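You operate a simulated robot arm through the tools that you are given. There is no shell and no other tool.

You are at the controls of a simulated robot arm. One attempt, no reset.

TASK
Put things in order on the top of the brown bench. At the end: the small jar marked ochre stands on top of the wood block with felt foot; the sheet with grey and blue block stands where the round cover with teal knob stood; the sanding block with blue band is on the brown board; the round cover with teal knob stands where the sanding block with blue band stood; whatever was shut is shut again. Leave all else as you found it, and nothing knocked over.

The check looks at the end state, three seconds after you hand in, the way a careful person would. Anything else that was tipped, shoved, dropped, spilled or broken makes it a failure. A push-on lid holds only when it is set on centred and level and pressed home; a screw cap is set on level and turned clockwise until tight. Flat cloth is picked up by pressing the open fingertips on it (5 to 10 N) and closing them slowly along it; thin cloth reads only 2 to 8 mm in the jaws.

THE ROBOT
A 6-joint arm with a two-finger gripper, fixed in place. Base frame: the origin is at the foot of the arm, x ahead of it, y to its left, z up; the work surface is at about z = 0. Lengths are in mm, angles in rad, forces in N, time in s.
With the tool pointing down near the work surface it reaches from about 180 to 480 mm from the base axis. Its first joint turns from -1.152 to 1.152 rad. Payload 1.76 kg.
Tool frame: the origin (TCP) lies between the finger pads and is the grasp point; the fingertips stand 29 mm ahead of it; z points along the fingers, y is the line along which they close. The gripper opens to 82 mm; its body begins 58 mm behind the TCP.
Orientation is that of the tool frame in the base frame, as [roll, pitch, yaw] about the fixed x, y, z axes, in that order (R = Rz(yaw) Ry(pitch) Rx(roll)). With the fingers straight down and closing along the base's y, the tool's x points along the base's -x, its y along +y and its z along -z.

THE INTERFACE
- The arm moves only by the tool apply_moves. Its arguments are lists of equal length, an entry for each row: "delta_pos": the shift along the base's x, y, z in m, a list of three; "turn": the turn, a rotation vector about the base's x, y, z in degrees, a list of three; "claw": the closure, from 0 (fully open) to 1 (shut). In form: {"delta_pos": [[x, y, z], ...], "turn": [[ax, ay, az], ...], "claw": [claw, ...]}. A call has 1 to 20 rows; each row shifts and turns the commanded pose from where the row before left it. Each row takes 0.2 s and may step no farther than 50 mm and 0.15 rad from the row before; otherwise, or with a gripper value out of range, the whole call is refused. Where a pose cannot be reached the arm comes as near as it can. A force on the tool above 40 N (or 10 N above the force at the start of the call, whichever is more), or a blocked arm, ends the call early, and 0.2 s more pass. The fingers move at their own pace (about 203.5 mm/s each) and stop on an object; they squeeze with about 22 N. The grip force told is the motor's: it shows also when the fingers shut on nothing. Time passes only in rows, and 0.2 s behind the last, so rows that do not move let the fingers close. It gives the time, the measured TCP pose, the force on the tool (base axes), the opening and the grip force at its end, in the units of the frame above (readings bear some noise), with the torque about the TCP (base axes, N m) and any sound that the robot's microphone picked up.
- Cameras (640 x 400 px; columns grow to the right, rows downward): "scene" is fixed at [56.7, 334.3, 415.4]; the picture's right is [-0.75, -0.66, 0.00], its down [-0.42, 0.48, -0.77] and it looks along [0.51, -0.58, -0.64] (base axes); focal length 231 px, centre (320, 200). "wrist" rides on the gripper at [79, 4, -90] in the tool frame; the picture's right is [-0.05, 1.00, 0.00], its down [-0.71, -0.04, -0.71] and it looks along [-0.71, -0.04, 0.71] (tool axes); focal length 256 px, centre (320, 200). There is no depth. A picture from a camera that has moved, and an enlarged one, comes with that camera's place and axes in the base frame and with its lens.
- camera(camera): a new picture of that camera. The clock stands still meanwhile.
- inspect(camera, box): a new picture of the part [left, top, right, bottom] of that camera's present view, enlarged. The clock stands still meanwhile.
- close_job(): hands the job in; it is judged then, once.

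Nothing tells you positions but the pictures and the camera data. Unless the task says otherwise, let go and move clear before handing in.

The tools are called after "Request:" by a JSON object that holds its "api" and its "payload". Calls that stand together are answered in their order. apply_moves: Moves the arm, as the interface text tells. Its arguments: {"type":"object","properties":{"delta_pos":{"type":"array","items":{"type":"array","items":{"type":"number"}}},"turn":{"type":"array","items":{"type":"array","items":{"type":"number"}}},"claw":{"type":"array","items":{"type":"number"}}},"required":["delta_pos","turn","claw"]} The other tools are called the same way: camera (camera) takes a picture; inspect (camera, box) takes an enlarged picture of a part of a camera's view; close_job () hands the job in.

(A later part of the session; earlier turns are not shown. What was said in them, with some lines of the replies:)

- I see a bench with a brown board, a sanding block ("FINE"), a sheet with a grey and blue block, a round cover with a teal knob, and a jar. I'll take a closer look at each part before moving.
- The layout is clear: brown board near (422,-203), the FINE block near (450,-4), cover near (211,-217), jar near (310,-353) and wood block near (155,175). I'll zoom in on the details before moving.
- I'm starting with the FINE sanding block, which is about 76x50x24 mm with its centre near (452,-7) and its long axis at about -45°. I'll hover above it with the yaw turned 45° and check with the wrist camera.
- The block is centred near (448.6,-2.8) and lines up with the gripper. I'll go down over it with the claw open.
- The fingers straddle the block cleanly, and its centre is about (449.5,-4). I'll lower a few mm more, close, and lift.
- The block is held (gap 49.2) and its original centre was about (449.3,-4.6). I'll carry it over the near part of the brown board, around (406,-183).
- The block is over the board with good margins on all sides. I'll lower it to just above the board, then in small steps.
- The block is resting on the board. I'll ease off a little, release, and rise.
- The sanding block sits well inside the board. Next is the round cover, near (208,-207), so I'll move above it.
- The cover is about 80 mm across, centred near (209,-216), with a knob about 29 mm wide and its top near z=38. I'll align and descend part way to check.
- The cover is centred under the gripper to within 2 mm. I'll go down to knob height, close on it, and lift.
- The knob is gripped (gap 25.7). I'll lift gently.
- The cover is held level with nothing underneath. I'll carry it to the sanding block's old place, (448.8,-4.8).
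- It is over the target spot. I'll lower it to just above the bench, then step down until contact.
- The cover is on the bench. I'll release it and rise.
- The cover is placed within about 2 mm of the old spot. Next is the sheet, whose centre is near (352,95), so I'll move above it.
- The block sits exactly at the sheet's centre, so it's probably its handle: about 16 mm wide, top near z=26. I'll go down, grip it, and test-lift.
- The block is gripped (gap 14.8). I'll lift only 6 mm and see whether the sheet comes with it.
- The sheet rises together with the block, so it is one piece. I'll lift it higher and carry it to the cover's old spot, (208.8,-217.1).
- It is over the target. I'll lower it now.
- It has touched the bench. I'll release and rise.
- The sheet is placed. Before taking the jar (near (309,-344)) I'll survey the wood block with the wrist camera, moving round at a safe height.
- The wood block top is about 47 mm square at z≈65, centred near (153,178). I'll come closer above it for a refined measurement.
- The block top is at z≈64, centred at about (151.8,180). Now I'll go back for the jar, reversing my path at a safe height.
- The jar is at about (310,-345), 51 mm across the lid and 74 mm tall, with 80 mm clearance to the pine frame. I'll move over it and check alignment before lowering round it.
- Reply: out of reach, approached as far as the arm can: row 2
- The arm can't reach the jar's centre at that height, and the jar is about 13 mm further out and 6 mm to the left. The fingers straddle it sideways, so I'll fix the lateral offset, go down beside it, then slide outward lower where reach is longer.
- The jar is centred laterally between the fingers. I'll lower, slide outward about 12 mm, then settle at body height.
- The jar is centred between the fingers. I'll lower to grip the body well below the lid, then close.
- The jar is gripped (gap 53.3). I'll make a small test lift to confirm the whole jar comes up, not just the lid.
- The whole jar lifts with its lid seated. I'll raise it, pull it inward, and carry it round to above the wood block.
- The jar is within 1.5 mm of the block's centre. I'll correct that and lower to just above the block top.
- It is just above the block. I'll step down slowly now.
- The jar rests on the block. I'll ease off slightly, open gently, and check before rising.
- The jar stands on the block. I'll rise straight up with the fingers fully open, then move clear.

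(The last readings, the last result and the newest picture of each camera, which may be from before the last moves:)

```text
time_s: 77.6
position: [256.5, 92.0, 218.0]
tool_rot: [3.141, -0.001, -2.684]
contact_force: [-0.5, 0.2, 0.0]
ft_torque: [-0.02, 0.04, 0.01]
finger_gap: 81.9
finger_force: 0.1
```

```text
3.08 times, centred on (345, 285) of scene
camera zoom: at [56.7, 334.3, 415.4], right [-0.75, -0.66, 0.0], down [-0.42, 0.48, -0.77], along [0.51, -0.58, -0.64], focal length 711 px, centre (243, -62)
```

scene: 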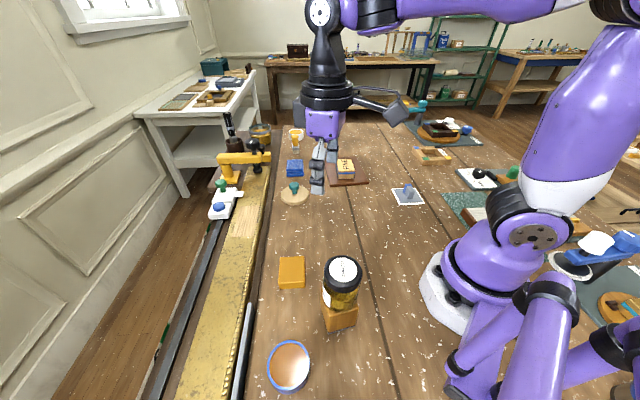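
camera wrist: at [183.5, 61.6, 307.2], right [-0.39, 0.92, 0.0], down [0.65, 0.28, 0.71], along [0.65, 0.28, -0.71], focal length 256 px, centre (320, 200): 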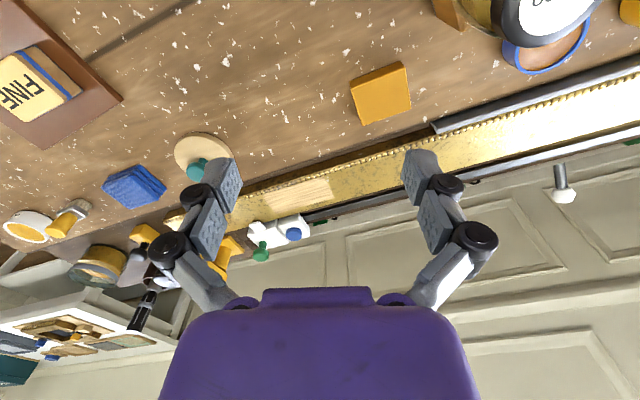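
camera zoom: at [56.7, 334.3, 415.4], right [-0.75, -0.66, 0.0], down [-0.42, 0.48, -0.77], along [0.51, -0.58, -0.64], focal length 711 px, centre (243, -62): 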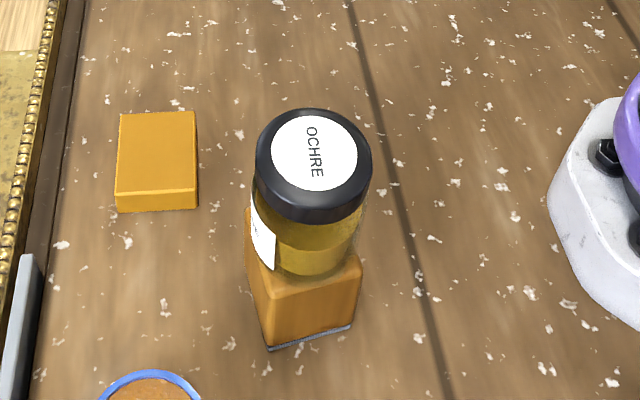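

Everything seems to be in its place. I'll do a last close check of each item before handing in.

Request:
{"api": "inspect", "payload": {"camera": "scene", "box": [260, 140, 440, 230]}}

Request:
{"api": "inspect", "payload": {"camera": "scene", "box": [310, 245, 370, 340]}}

Request:
{"api": "inspect", "payload": {"camera": "scene", "box": [270, 170, 320, 215]}}

Request:
{"api": "inspect", "payload": {"camera": "scene", "box": [380, 130, 500, 230]}}

```text
3.56 times, centred on (350, 185) of scene
camera zoom: at [56.7, 334.3, 415.4], right [-0.75, -0.66, 0.0], down [-0.42, 0.48, -0.77], along [0.51, -0.58, -0.64], focal length 822 px, centre (213, 253)
```

zoom: 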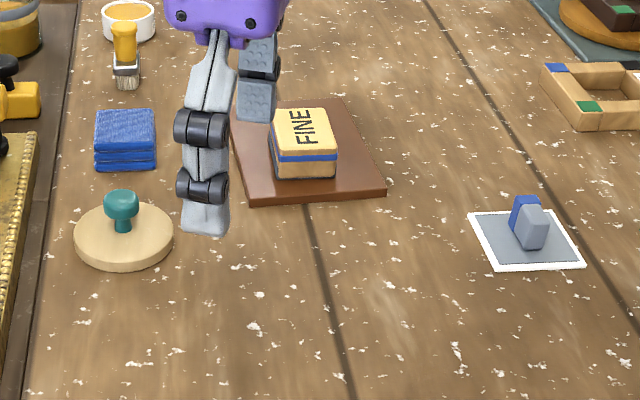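

```text
4.21 times, centred on (340, 292) of scene
camera zoom: at [56.7, 334.3, 415.4], right [-0.75, -0.66, 0.0], down [-0.42, 0.48, -0.77], along [0.51, -0.58, -0.64], focal length 973 px, centre (236, -190)
```

zoom: 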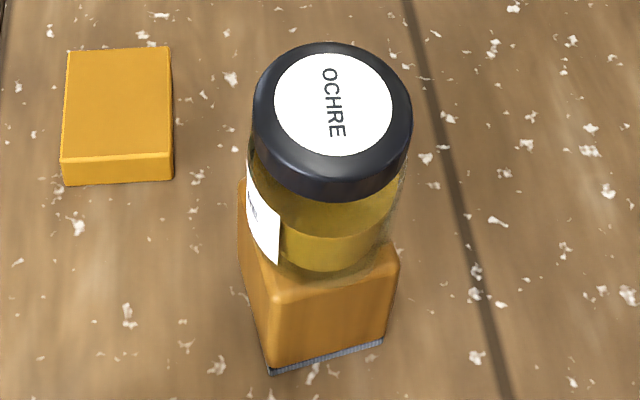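

```text
8.89 times, centred on (295, 192) of scene
camera zoom: at [56.7, 334.3, 415.4], right [-0.75, -0.66, 0.0], down [-0.42, 0.48, -0.77], along [0.51, -0.58, -0.64], focal length 2055 px, centre (542, 267)
```

zoom: 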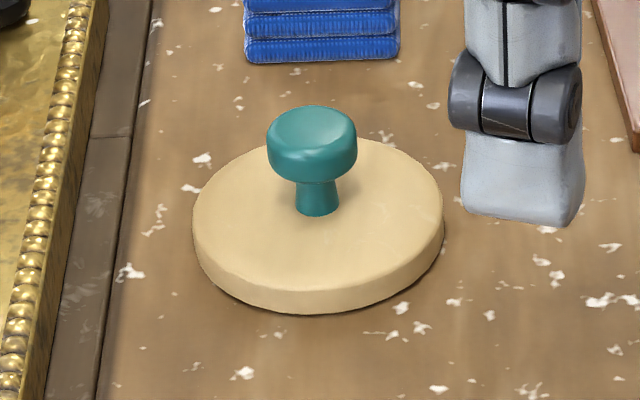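

```text
4.00 times, centred on (440, 180) of scene
camera zoom: at [56.7, 334.3, 415.4], right [-0.75, -0.66, 0.0], down [-0.42, 0.48, -0.77], along [0.51, -0.58, -0.64], focal length 925 px, centre (-160, 280)
```

zoom: 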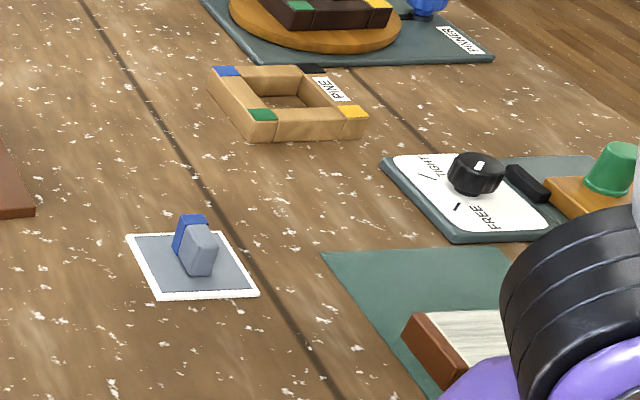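

All four items are where the task asks:
- The jar stands upright and shut on the wood block.
- The cover is on the sanding block's old spot.
- The sheet is on the cover's old spot.
- The sanding block is on the brown board.

I saw nothing else disturbed and the gripper is clear, so I'm handing in.

Request:
{"api": "close_job", "payload": {}}

```text
The job is handed in.
```

I've handed in the job. In my last check before that, every item was where you asked and nothing was knocked over. I haven't seen the result of the check.

- **Jar:** the jar marked ochre stands upright on top of the wood block with the felt foot. Its lid stayed on the whole time, and the block hasn't moved.
- **Sheet:** the sheet with the grey and blue block stands where the round cover was, within about 2 mm by my estimate. The block is fixed to the sheet, so they moved as one piece.
- **Sanding block:** it lies on the brown board, well inside the edges.
- **Round cover:** the cover with the teal knob lies flat where the sanding block was, within about 2 mm by my estimate.

I saw nothing else disturbed. The gripper is empty and raised above the bench, clear of everything on it.
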